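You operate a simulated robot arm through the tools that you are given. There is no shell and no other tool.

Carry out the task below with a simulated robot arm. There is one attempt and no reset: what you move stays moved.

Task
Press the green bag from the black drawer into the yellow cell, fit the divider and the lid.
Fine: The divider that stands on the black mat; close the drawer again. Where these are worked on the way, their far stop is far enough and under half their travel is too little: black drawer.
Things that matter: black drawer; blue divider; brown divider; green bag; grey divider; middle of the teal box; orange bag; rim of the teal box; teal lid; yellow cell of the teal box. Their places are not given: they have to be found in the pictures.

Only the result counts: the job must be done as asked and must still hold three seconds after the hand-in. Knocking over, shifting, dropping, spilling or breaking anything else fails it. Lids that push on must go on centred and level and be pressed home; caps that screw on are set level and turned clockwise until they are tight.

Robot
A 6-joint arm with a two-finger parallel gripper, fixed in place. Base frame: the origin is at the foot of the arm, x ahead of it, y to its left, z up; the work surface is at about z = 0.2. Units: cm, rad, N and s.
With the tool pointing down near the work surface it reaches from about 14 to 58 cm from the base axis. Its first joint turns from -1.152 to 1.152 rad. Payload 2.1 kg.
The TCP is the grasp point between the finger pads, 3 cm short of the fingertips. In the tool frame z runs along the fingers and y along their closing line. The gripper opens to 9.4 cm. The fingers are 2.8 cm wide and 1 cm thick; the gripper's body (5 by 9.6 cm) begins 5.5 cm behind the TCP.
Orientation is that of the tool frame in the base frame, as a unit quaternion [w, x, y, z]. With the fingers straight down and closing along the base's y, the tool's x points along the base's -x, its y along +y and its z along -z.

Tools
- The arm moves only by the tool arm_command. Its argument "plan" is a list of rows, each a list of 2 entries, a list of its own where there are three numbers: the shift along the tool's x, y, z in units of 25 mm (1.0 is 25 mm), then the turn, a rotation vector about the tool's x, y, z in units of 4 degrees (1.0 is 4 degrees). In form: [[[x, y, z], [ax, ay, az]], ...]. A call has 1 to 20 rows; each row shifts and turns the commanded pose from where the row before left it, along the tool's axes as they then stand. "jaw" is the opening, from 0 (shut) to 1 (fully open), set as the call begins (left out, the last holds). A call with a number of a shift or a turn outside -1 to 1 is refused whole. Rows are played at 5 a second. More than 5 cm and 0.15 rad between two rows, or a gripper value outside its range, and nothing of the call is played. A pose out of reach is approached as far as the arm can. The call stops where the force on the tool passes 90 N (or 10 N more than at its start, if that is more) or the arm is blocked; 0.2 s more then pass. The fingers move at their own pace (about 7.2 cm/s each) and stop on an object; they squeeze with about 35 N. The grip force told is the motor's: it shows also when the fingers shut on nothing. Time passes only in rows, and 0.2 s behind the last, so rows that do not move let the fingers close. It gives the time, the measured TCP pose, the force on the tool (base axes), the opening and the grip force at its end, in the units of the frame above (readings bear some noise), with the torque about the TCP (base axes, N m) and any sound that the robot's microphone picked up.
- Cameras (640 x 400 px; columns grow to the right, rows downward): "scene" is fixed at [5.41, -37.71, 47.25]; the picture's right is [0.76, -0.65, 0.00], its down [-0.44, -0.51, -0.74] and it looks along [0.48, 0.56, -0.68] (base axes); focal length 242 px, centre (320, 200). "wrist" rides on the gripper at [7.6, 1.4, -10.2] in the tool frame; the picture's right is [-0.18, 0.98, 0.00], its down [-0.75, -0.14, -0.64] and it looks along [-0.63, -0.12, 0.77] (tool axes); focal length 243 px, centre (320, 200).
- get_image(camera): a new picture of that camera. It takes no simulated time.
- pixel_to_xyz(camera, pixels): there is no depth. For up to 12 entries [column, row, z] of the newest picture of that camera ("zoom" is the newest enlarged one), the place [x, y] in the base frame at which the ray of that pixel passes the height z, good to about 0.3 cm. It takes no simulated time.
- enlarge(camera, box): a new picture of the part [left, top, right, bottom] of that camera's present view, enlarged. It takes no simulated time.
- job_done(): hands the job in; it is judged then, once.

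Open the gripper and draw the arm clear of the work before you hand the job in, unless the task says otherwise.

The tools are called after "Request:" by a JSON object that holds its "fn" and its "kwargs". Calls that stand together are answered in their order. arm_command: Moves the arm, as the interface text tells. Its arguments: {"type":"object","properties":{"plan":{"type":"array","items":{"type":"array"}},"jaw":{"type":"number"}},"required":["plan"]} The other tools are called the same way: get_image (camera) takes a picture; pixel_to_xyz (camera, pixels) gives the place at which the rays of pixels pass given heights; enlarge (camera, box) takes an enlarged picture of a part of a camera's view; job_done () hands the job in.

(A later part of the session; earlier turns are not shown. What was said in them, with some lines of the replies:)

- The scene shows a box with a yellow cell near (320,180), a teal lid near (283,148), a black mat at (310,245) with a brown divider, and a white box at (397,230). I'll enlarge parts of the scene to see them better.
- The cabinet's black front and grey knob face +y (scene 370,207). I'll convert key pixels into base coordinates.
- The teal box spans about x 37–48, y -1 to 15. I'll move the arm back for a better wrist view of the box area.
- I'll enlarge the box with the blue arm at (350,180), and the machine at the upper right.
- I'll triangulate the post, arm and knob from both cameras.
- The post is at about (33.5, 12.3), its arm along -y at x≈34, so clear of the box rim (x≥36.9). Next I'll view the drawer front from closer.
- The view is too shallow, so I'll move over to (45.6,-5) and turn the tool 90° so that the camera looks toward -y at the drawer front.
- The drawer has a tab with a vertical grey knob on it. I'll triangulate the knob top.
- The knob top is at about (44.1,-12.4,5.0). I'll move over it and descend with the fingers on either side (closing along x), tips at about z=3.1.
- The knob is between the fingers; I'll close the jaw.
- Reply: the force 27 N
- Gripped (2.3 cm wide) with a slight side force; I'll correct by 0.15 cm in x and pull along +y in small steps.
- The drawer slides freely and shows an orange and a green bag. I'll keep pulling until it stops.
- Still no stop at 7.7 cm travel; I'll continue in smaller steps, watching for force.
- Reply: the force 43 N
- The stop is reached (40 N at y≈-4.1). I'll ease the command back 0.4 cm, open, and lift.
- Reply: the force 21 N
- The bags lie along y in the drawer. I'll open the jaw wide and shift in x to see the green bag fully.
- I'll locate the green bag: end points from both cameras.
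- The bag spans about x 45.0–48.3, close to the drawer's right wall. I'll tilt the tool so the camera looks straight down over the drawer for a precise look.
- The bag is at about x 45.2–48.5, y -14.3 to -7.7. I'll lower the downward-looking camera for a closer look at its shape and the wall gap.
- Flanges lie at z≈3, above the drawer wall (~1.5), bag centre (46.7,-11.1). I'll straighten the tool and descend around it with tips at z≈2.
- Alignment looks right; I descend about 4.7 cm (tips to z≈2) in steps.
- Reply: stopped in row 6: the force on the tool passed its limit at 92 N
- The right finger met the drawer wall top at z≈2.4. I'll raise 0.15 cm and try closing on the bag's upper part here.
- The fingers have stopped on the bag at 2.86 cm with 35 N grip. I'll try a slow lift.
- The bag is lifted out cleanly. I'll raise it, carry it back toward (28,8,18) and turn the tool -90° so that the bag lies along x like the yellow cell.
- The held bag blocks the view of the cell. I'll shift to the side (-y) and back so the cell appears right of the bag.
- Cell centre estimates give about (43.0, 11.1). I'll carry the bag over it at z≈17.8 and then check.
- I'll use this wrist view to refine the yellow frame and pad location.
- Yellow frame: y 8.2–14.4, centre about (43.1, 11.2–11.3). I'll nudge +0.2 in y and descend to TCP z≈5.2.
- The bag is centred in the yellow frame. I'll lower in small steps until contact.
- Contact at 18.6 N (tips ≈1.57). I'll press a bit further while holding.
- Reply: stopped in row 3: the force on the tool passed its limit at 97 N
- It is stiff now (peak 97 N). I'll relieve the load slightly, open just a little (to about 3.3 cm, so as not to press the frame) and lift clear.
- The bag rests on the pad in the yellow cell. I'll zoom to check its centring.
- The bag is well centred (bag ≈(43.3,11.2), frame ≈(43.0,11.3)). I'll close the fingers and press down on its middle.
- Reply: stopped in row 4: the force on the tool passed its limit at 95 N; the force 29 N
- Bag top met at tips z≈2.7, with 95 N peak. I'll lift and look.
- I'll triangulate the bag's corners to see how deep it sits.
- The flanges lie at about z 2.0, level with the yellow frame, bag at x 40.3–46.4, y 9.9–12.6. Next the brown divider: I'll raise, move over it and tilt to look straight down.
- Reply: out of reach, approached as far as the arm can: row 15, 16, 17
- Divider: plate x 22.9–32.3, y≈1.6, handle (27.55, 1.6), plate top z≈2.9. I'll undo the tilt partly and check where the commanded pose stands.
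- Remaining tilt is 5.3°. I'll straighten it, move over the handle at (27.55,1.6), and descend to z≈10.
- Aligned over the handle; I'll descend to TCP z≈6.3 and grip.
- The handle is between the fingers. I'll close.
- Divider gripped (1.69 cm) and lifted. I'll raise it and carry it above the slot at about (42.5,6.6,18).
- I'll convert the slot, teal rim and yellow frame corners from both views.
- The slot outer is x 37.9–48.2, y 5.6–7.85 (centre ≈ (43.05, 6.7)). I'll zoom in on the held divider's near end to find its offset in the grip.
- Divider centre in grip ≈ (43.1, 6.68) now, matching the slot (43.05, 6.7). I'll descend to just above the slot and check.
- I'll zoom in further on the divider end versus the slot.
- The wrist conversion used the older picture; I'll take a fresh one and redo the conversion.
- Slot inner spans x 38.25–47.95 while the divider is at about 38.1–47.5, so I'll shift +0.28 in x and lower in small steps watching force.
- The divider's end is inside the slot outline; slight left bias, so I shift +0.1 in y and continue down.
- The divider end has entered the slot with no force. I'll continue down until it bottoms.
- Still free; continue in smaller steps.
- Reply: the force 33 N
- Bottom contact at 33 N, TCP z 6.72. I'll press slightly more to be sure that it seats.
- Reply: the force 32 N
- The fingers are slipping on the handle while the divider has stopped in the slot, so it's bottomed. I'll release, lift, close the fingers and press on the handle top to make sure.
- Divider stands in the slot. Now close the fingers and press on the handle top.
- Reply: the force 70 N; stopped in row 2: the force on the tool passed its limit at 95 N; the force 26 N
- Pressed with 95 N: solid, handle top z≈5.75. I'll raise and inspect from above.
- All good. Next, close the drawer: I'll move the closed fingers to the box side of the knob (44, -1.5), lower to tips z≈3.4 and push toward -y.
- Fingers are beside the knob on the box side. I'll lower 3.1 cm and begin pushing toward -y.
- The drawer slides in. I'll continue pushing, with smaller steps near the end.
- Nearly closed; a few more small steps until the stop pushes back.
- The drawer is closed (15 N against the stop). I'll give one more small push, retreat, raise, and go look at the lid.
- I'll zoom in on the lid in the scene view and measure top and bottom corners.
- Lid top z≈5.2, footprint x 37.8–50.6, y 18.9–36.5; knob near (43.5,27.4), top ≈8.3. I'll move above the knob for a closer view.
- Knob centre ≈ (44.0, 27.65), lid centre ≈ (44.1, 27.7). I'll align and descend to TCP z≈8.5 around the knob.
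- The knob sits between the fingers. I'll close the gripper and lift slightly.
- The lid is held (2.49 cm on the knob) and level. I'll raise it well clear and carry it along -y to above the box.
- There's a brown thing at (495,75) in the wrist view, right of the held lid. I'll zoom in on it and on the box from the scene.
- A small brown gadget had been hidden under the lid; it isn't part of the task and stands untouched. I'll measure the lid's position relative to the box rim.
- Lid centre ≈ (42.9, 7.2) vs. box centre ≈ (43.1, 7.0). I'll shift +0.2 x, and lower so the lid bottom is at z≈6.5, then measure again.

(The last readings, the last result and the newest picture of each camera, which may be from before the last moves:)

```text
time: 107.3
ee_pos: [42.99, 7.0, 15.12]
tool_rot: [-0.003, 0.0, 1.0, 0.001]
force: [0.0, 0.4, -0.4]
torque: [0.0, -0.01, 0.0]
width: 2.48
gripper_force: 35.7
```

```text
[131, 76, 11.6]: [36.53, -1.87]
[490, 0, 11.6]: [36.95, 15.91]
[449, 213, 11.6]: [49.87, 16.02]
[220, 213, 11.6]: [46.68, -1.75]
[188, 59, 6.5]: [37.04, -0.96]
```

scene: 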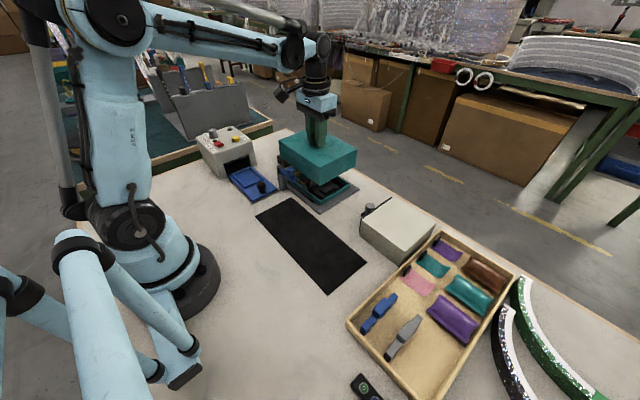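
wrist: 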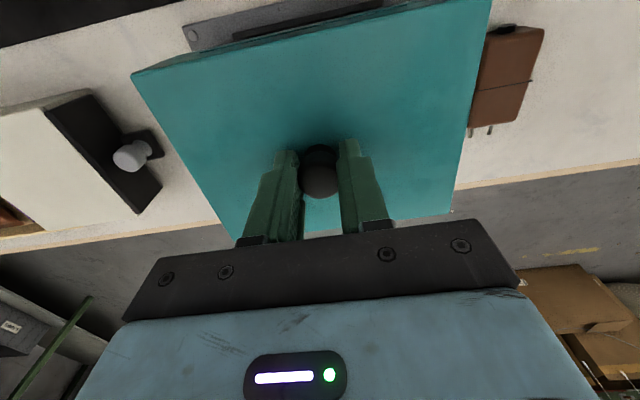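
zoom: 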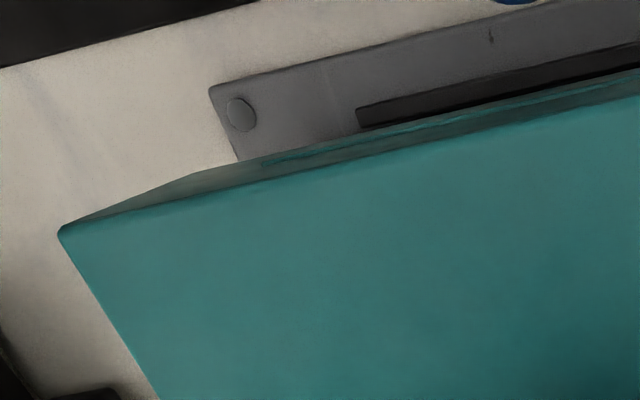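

Lid centre ≈ (43.15, 7.1) vs rim centre ≈ (43.1, 7.03): aligned within 0.1. I'll lower to just above the rim (lid bottom ≈ 3).

Request:
{"fn": "arm_command", "kwargs": {"plan": [[[0, -0.02, 0.4], [0, 0, 0]], [[0, 0, 0.4], [0, 0, 0]], [[0, 0, 0.3], [0, 0, 0]], [[0, 0, 0.2], [0, 0, 0]], [[0, 0, 0], [0, 0, 0]], [[0, 0, 0], [0, 0, 0]]]}}

Request:
{"fn": "get_image", "kwargs": {"camera": "wrist"}}

Request:
{"fn": "enlarge", "kwargs": {"camera": "scene", "box": [280, 155, 360, 215]}}

Request:
{"fn": "enlarge", "kwargs": {"camera": "wrist", "box": [110, 0, 330, 130]}}

```text
time: 108.7
ee_pos: [42.96, 6.89, 11.91]
tool_rot: [-0.002, 0.001, 1.0, 0.002]
force: [0.0, -0.3, -1.5]
torque: [-0.03, 0.01, -0.03]
width: 2.49
gripper_force: 35.3
```

```text
taken
```

wrist: 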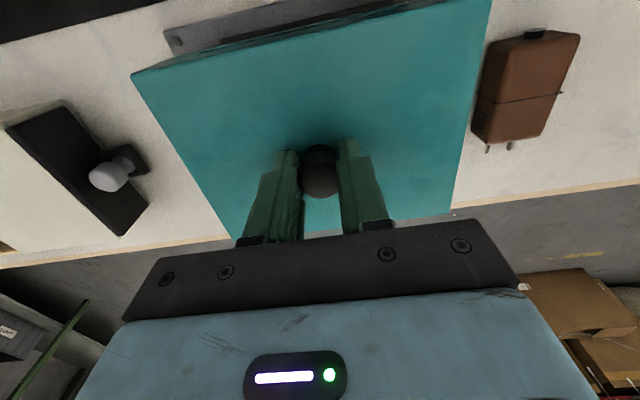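

```text
6.67 times, centred on (320, 185) of scene
```

zoom: 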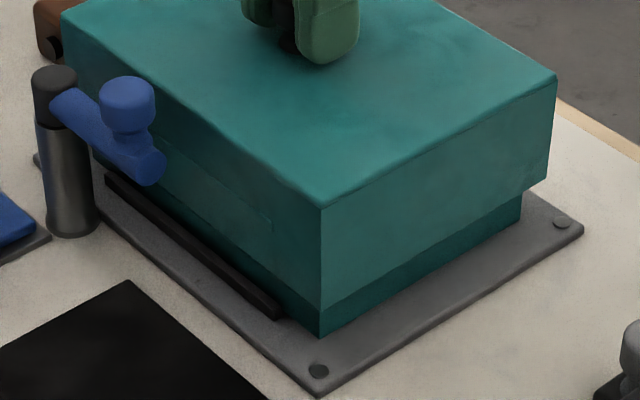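

```text
2.91 times, centred on (220, 65) of wrist
```

zoom: 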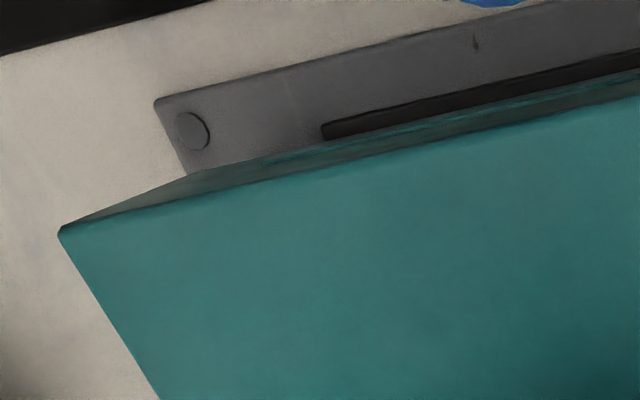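

Request:
{"fn": "pixel_to_xyz", "kwargs": {"camera": "scene", "pixels": [[320.1, 200.4, 3.3], [354.2, 182.8, 3.3], [320, 205.5, 0.7], [350, 188.7, 0.7], [320.1, 186, 8.35], [355.6, 166.5, 8.35], [281, 156.3, 8.35], [303, 190, 2]]}}

Request:
{"fn": "pixel_to_xyz", "kwargs": {"camera": "wrist", "pixels": [[131, 77, 8.35], [491, 0, 8.35], [449, 211, 8.35], [185, 60, 3.3], [175, 59, 0.6]]}}

```text
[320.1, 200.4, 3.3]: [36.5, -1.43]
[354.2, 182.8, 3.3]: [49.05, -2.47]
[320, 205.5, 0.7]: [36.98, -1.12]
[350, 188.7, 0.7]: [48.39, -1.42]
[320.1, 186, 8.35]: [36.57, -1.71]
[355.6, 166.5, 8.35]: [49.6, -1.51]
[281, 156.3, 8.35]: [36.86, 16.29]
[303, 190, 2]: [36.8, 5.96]
```

```text
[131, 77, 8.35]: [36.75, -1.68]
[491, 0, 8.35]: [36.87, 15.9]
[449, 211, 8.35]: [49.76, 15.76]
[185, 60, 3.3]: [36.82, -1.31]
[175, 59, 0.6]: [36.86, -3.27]
```

Alignment holds. I'll lower onto the rim in small steps, watching force.

Request:
{"fn": "arm_command", "kwargs": {"plan": [[[0, 0, 0.15], [0, 0, 0]], [[0, 0, 0.1], [0, 0, 0]], [[0, 0, 0.1], [0, 0, 0]], [[0, 0, 0.1], [0, 0, 0]], [[0, 0, 0.1], [0, 0, 0]], [[0, 0, 0], [0, 0, 0]]]}}

Request:
{"fn": "enlarge", "kwargs": {"camera": "scene", "box": [280, 155, 360, 215]}}

```text
time: 110.1
ee_pos: [42.93, 7.0, 10.52]
tool_rot: [-0.002, 0.001, 1.0, 0.001]
force: [-0.3, -0.3, -0.9]
torque: [-0.01, -0.02, 0.03]
width: 2.47
gripper_force: 35.2
```

```text
6.67 times, centred on (320, 185) of scene
```

zoom: 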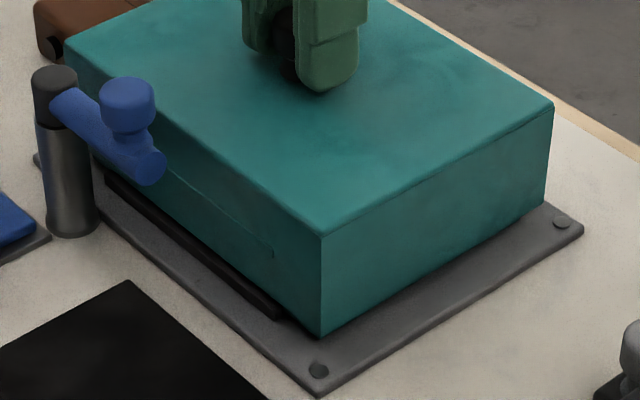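

No contact force yet, lid bottom ≈1.9 and covering the rim. Continue lowering.

Request:
{"fn": "arm_command", "kwargs": {"plan": [[[0, 0, 0.06], [0, 0, 0]], [[0, 0, 0.06], [0, 0, 0]], [[0, 0, 0.06], [0, 0, 0]], [[0, 0, 0], [0, 0, 0]]]}}

Request:
{"fn": "enlarge", "kwargs": {"camera": "scene", "box": [280, 155, 360, 215]}}

```text
time: 111.1
ee_pos: [42.84, 6.86, 10.02]
tool_rot: [-0.002, 0.001, 1.0, 0.001]
force: [1.0, -0.2, -0.4]
torque: [-0.02, 0.04, 0.01]
width: 2.48
gripper_force: 35.1
```

```text
6.67 times, centred on (320, 185) of scene
```

zoom: 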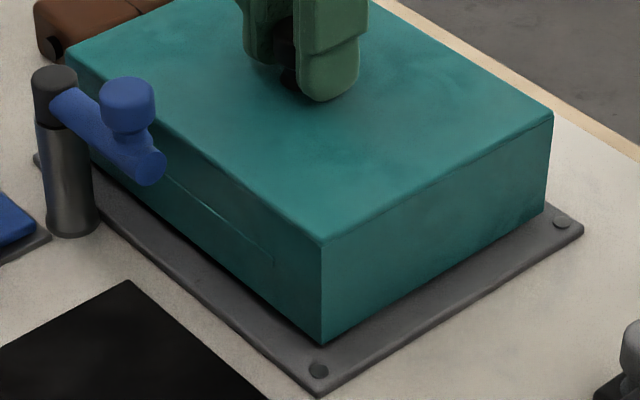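

Still free. Continue down.

Request:
{"fn": "arm_command", "kwargs": {"plan": [[[0, 0, 0.05], [0, 0, 0]], [[0, 0, 0.05], [0, 0, 0]], [[0, 0, 0.05], [0, 0, 0]], [[0, 0, 0], [0, 0, 0]]]}}

Request:
{"fn": "enlarge", "kwargs": {"camera": "scene", "box": [280, 155, 360, 215]}}

```text
time: 112.1
ee_pos: [42.98, 6.79, 9.57]
tool_rot: [-0.003, 0.001, 1.0, 0.0]
force: [0.8, -0.4, -0.8]
torque: [-0.03, 0.03, 0.01]
width: 2.45
gripper_force: 35.3
```

```text
6.67 times, centred on (320, 185) of scene
```

zoom: 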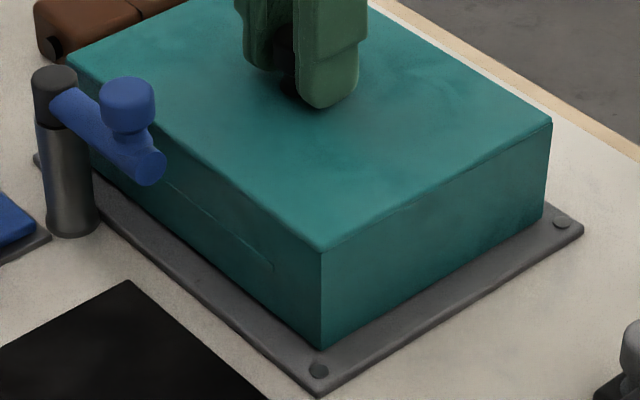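

Lid bottom ≈1.0, still no force. Continue in fine steps until it resists.

Request:
{"fn": "arm_command", "kwargs": {"plan": [[[0, 0, 0.04], [0, 0, 0]], [[0, 0, 0.04], [0, 0, 0]], [[0, 0, 0.04], [0, 0, 0]], [[0, 0, 0], [0, 0, 0]]]}}

Request:
{"fn": "enlarge", "kwargs": {"camera": "scene", "box": [280, 155, 360, 215]}}

```text
time: 113.1
ee_pos: [42.85, 6.84, 9.52]
tool_rot: [-0.001, 0.0, 1.0, 0.001]
force: [-2.4, 0.6, 37.0]
torque: [-0.07, 0.02, -0.01]
width: 2.43
gripper_force: 34.6
```

```text
6.67 times, centred on (320, 185) of scene
```

zoom: 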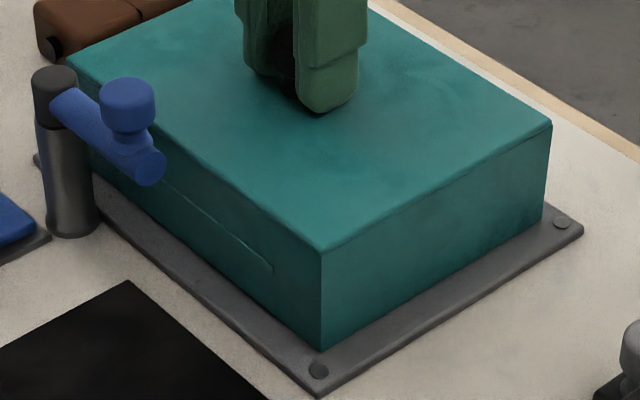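

Contact with 37 N at lid bottom ≈0.9; lid level. I'll release, raise, close the fingers and press straight down on the knob.

Request:
{"fn": "arm_command", "kwargs": {"plan": [[[0, 0, -0.05], [0, 0, 0]], [[0, 0, 0], [0, 0, 0]], [[0, 0, 0], [0, 0, 0]], [[0, 0, -0.4], [0, 0, 0]], [[0, 0, -0.6], [0, 0, 0]], [[0, 0, -0.6], [0, 0, 0]], [[0, 0, 0], [0, 0, 0]]], "jaw": 0.5}}

Request:
{"fn": "get_image", "kwargs": {"camera": "wrist"}}

Request:
{"fn": "enlarge", "kwargs": {"camera": "scene", "box": [270, 125, 370, 215]}}

```text
time: 114.7
ee_pos: [42.92, 6.98, 13.35]
tool_rot: [-0.002, 0.001, 1.0, 0.001]
force: [-0.1, 0.1, 0.3]
torque: [-0.02, 0.02, 0.0]
width: 4.72
gripper_force: 0.0
```

```text
taken
```

wrist: 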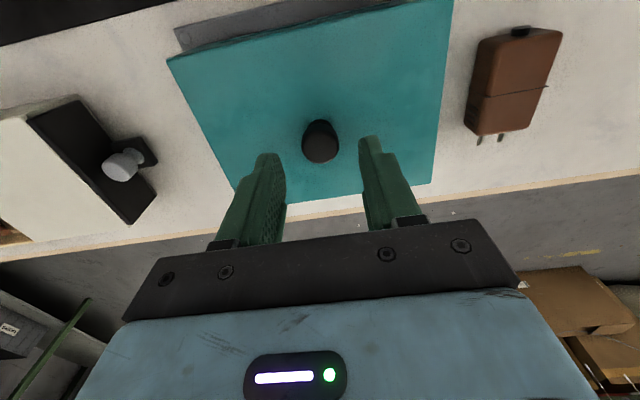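

```text
4.44 times, centred on (320, 170) of scene
```

zoom: 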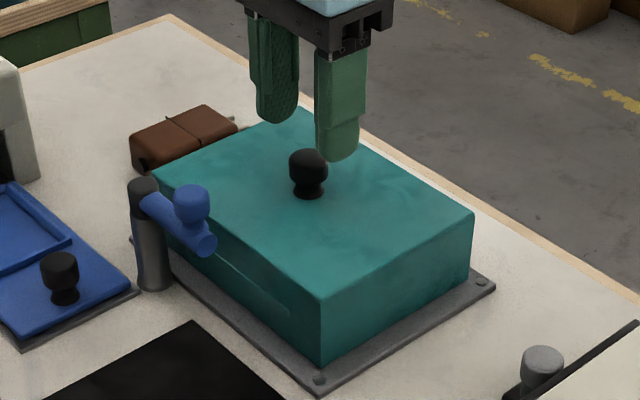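

I'll locate the knob top, then press.

Request:
{"fn": "pixel_to_xyz", "kwargs": {"camera": "wrist", "pixels": [[321, 145, 9], [321, 140, 9], [167, 60, 5.9], [454, 0, 5.9], [432, 184, 5.9]]}}

Request:
{"fn": "arm_command", "kwargs": {"plan": [[[-0.06, 0, 0], [0, 0, 0]], [[0, 0, 0], [0, 0, 0]], [[0, 0, 0], [0, 0, 0]], [[0, 0, 0.2], [0, 0, 0]], [[0, 0, 0.1], [0, 0, 0]], [[0, 0, 0.05], [0, 0, 0]], [[0, 0, 0.05], [0, 0, 0]], [[0, 0, 0], [0, 0, 0]]], "jaw": 0}}

```text
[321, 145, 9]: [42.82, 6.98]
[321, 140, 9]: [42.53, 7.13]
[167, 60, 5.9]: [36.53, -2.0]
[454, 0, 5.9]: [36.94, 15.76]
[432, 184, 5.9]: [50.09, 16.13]
```

```text
time: 116.5
ee_pos: [43.08, 6.85, 12.43]
tool_rot: [-0.002, 0.001, 1.0, 0.001]
force: [0.3, 0.7, 1.2]
torque: [-0.02, 0.01, 0.0]
width: 0.01
gripper_force: 32.5
```

Tips at z≈9.4, no contact yet. I'll continue pressing down in fine steps.

Request:
{"fn": "arm_command", "kwargs": {"plan": [[[0, 0, 0.05], [0, 0, 0]], [[0, 0, 0.05], [0, 0, 0]], [[0, 0, 0.05], [0, 0, 0]], [[0, 0, 0.04], [0, 0, 0]], [[0, 0, 0.04], [0, 0, 0]], [[0, 0, 0], [0, 0, 0]]]}}

```text
time: 117.9
ee_pos: [43.09, 6.99, 11.87]
tool_rot: [-0.001, 0.0, 1.0, 0.002]
force: [-0.1, -0.6, 10.9]
torque: [0.0, 0.04, 0.01]
width: 0.0
gripper_force: 33.0
```

Contact at tips z≈8.87 (11 N). Keep pressing in fine steps.

Request:
{"fn": "arm_command", "kwargs": {"plan": [[[0, 0, 0.03], [0, 0, 0]], [[0, 0, 0.03], [0, 0, 0]], [[0, 0, 0.03], [0, 0, 0]], [[0, 0, 0.03], [0, 0, 0]], [[0, 0, 0.03], [0, 0, 0]], [[0, 0, 0], [0, 0, 0]]]}}

Request:
{"fn": "enlarge", "kwargs": {"camera": "scene", "box": [280, 155, 360, 215]}}

```text
time: 119.0
ee_pos: [43.2, 6.91, 11.97]
tool_rot: [-0.003, 0.001, 1.0, 0.001]
force: [-0.7, 0.4, 23.3]
torque: [0.01, 0.04, -0.02]
width: 0.0
gripper_force: 33.0
stopped in row 5: the force on the tool passed its limit at 92 N (the readings are from after the stop); the commanded pose is now the measured one
```

```text
6.67 times, centred on (320, 185) of scene
```

zoom: 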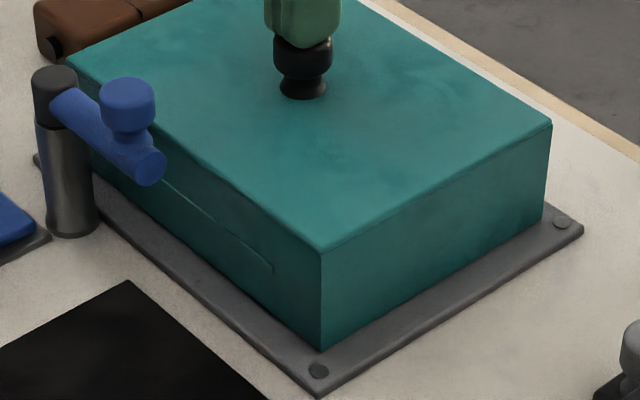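

The lid resists hard at knob top z≈8.9. I'll check its height relative to the base plate.

Request:
{"fn": "pixel_to_xyz", "kwargs": {"camera": "scene", "pixels": [[320.2, 207.4, 0.4], [320.2, 207.4, 0.8], [320.2, 207.4, 1.2], [353.3, 188.3, 0.4], [353.3, 188.3, 0.8], [320.2, 192.3, 5], [320.2, 192.3, 5.5], [320.2, 192.3, 6], [354.7, 173.4, 5.5], [281, 161.5, 5.5]]}}

Request:
{"fn": "enlarge", "kwargs": {"camera": "scene", "box": [300, 190, 340, 220]}}

Request:
{"fn": "enlarge", "kwargs": {"camera": "scene", "box": [335, 175, 375, 205]}}

Request:
{"fn": "enlarge", "kwargs": {"camera": "scene", "box": [278, 165, 318, 205]}}

```text
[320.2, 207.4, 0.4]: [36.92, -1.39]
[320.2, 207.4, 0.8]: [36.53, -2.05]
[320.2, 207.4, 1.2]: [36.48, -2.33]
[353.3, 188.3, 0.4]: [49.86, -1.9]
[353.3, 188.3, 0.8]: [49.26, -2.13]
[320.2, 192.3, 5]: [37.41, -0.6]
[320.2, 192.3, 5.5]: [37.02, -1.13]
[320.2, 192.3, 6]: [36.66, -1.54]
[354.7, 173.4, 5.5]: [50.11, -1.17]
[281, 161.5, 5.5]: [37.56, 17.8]
```

```text
13.33 times, centred on (320, 205) of scene
```

zoom: 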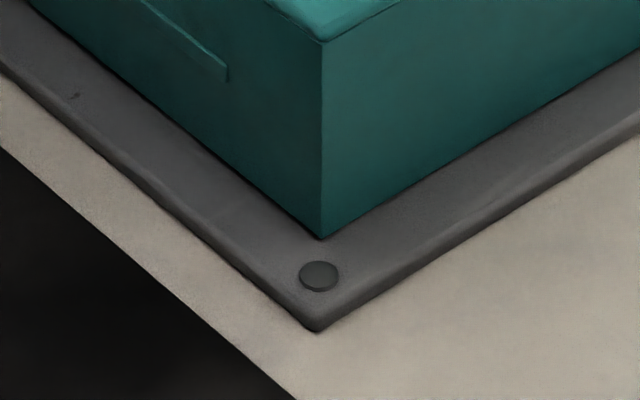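

```text
13.33 times, centred on (355, 190) of scene
```

zoom: 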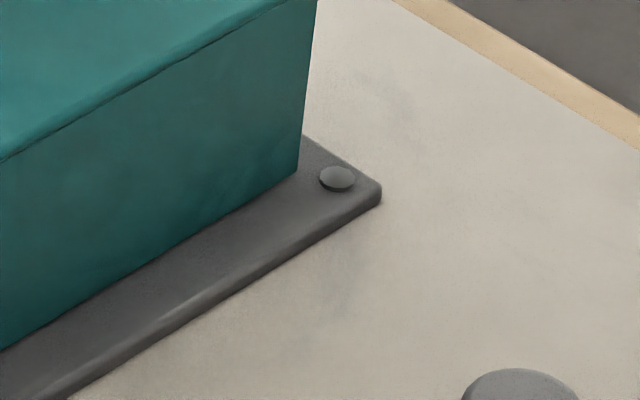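

```text
10.00 times, centred on (298, 185) of scene
```

zoom: 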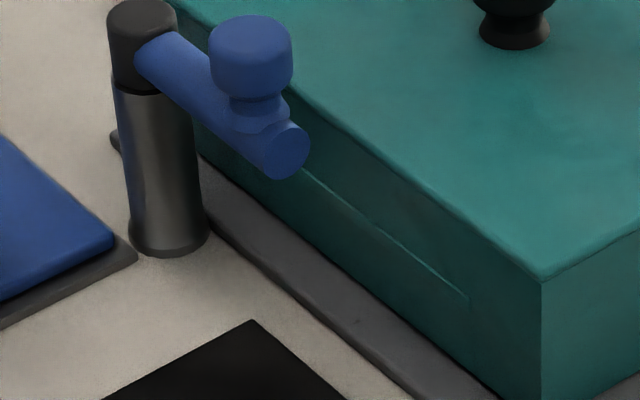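

The lid is flush with the base plate along the visible edges and pressed with about 92 N. I'll lift off, open the gripper and draw back, then inspect.

Request:
{"fn": "arm_command", "kwargs": {"plan": [[[0, 0, -0.4], [0, 0, 0]], [[0, 0, -0.8], [0, 0, 0]], [[0, 0, -0.8], [0, 0, 0]], [[0, 0, -0.8], [0, 0, 0]], [[0, 0, -0.8], [0, 0, 0]], [[0.9, -0.3, 0], [0, 0, 0]], [[0.9, -0.3, 0], [0, 0, 0]], [[0.9, -0.3, 0], [0, 0, 0]], [[0.9, -0.3, 0], [0, 0, 0]], [[0.9, -0.3, 0], [0, 0, 0]], [[0.9, -0.3, 0], [0, 0, 0]], [[0, 0, 0], [0, 0, 0]]], "jaw": 0.6}}

Request:
{"fn": "get_image", "kwargs": {"camera": "wrist"}}

Request:
{"fn": "get_image", "kwargs": {"camera": "scene"}}

```text
time: 121.6
ee_pos: [29.68, 2.43, 20.8]
tool_rot: [-0.003, 0.001, 1.0, 0.001]
force: [1.0, 0.4, 0.0]
torque: [0.0, -0.01, 0.02]
width: 5.63
gripper_force: 0.0
```

```text
taken
```

wrist: 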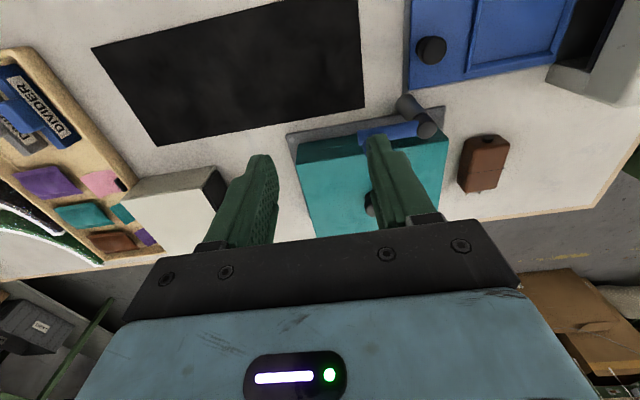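

```text
taken
```

scene: 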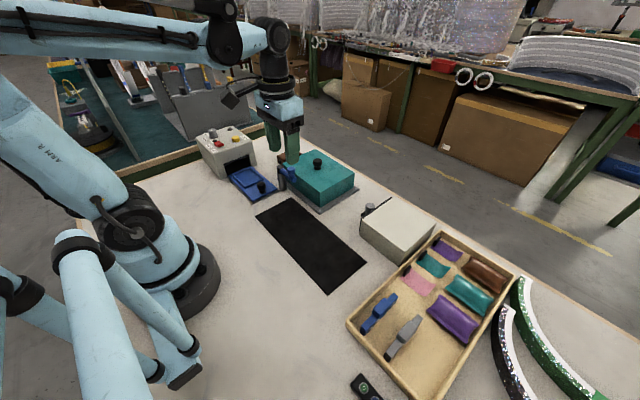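

I'll check the drawer and lid in close-ups.

Request:
{"fn": "enlarge", "kwargs": {"camera": "scene", "box": [345, 180, 445, 260]}}

Request:
{"fn": "enlarge", "kwargs": {"camera": "scene", "box": [270, 135, 370, 215]}}

Request:
{"fn": "enlarge", "kwargs": {"camera": "wrist", "box": [270, 80, 470, 240]}}

```text
5.00 times, centred on (395, 220) of scene
```

zoom: 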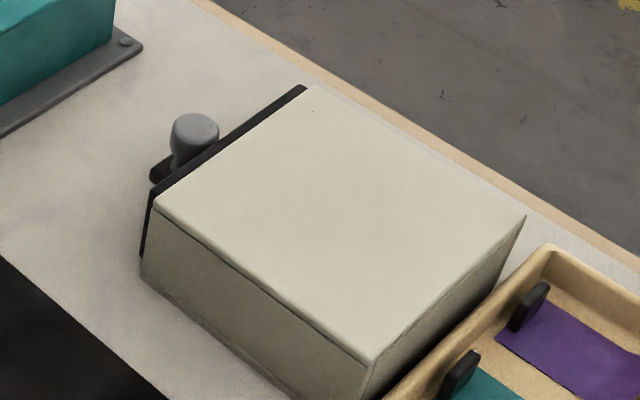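

```text
5.00 times, centred on (320, 175) of scene
```

zoom: 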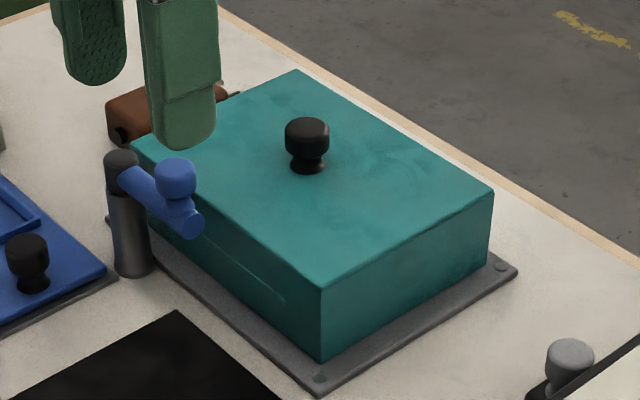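

```text
2.50 times, centred on (370, 160) of wrist
```

zoom: 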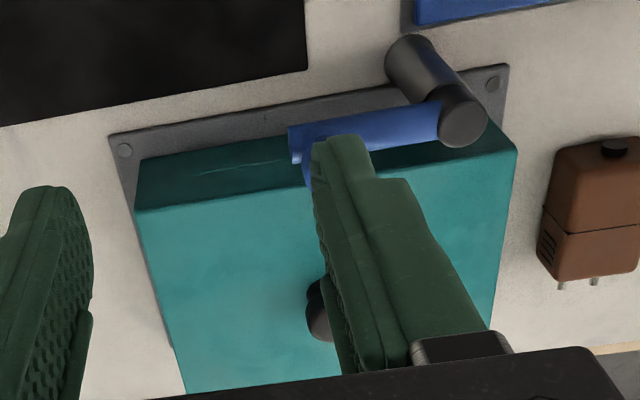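

The drawer is flush shut, the lid sits centred and level on its plate, the gripper is open, and the arm is clear at z≈21 cm. I'm handing the job in.

Request:
{"fn": "job_done", "kwargs": {}}

```text
The job is handed in.
```

I've handed the job in: the green bag is in the yellow cell, the brown divider is in its slot, the lid is on, and the drawer is shut again. The hand-in gave no result, so I don't know yet whether it passed.

- **Bag:** I pulled the black drawer out to its stop and took out the green bag; the orange one stayed in the drawer. The bag sits centred on the pad in the yellow cell. I pressed it down to about 95 N, and it gave only about 1 mm.
- **Divider:** The brown divider from the black mat is in the grey slot beside the yellow cell. It stopped firmly when I pressed its handle to about 95 N.
- **Drawer:** I pushed it in until it met its stop, and it looks flush, as it did at the start.
- **Lid:** It was within about 1 mm of centre and level. I pressed it to about 92 N, and in the pictures its edges are flush with the base plate.

I heard no click when pressing the bag or the lid, so "pressed home" rests on the force readings and the pictures.

Lifting the lid uncovered a small brown gadget that had been hidden under it. It isn't part of the task, and I left it where it was.
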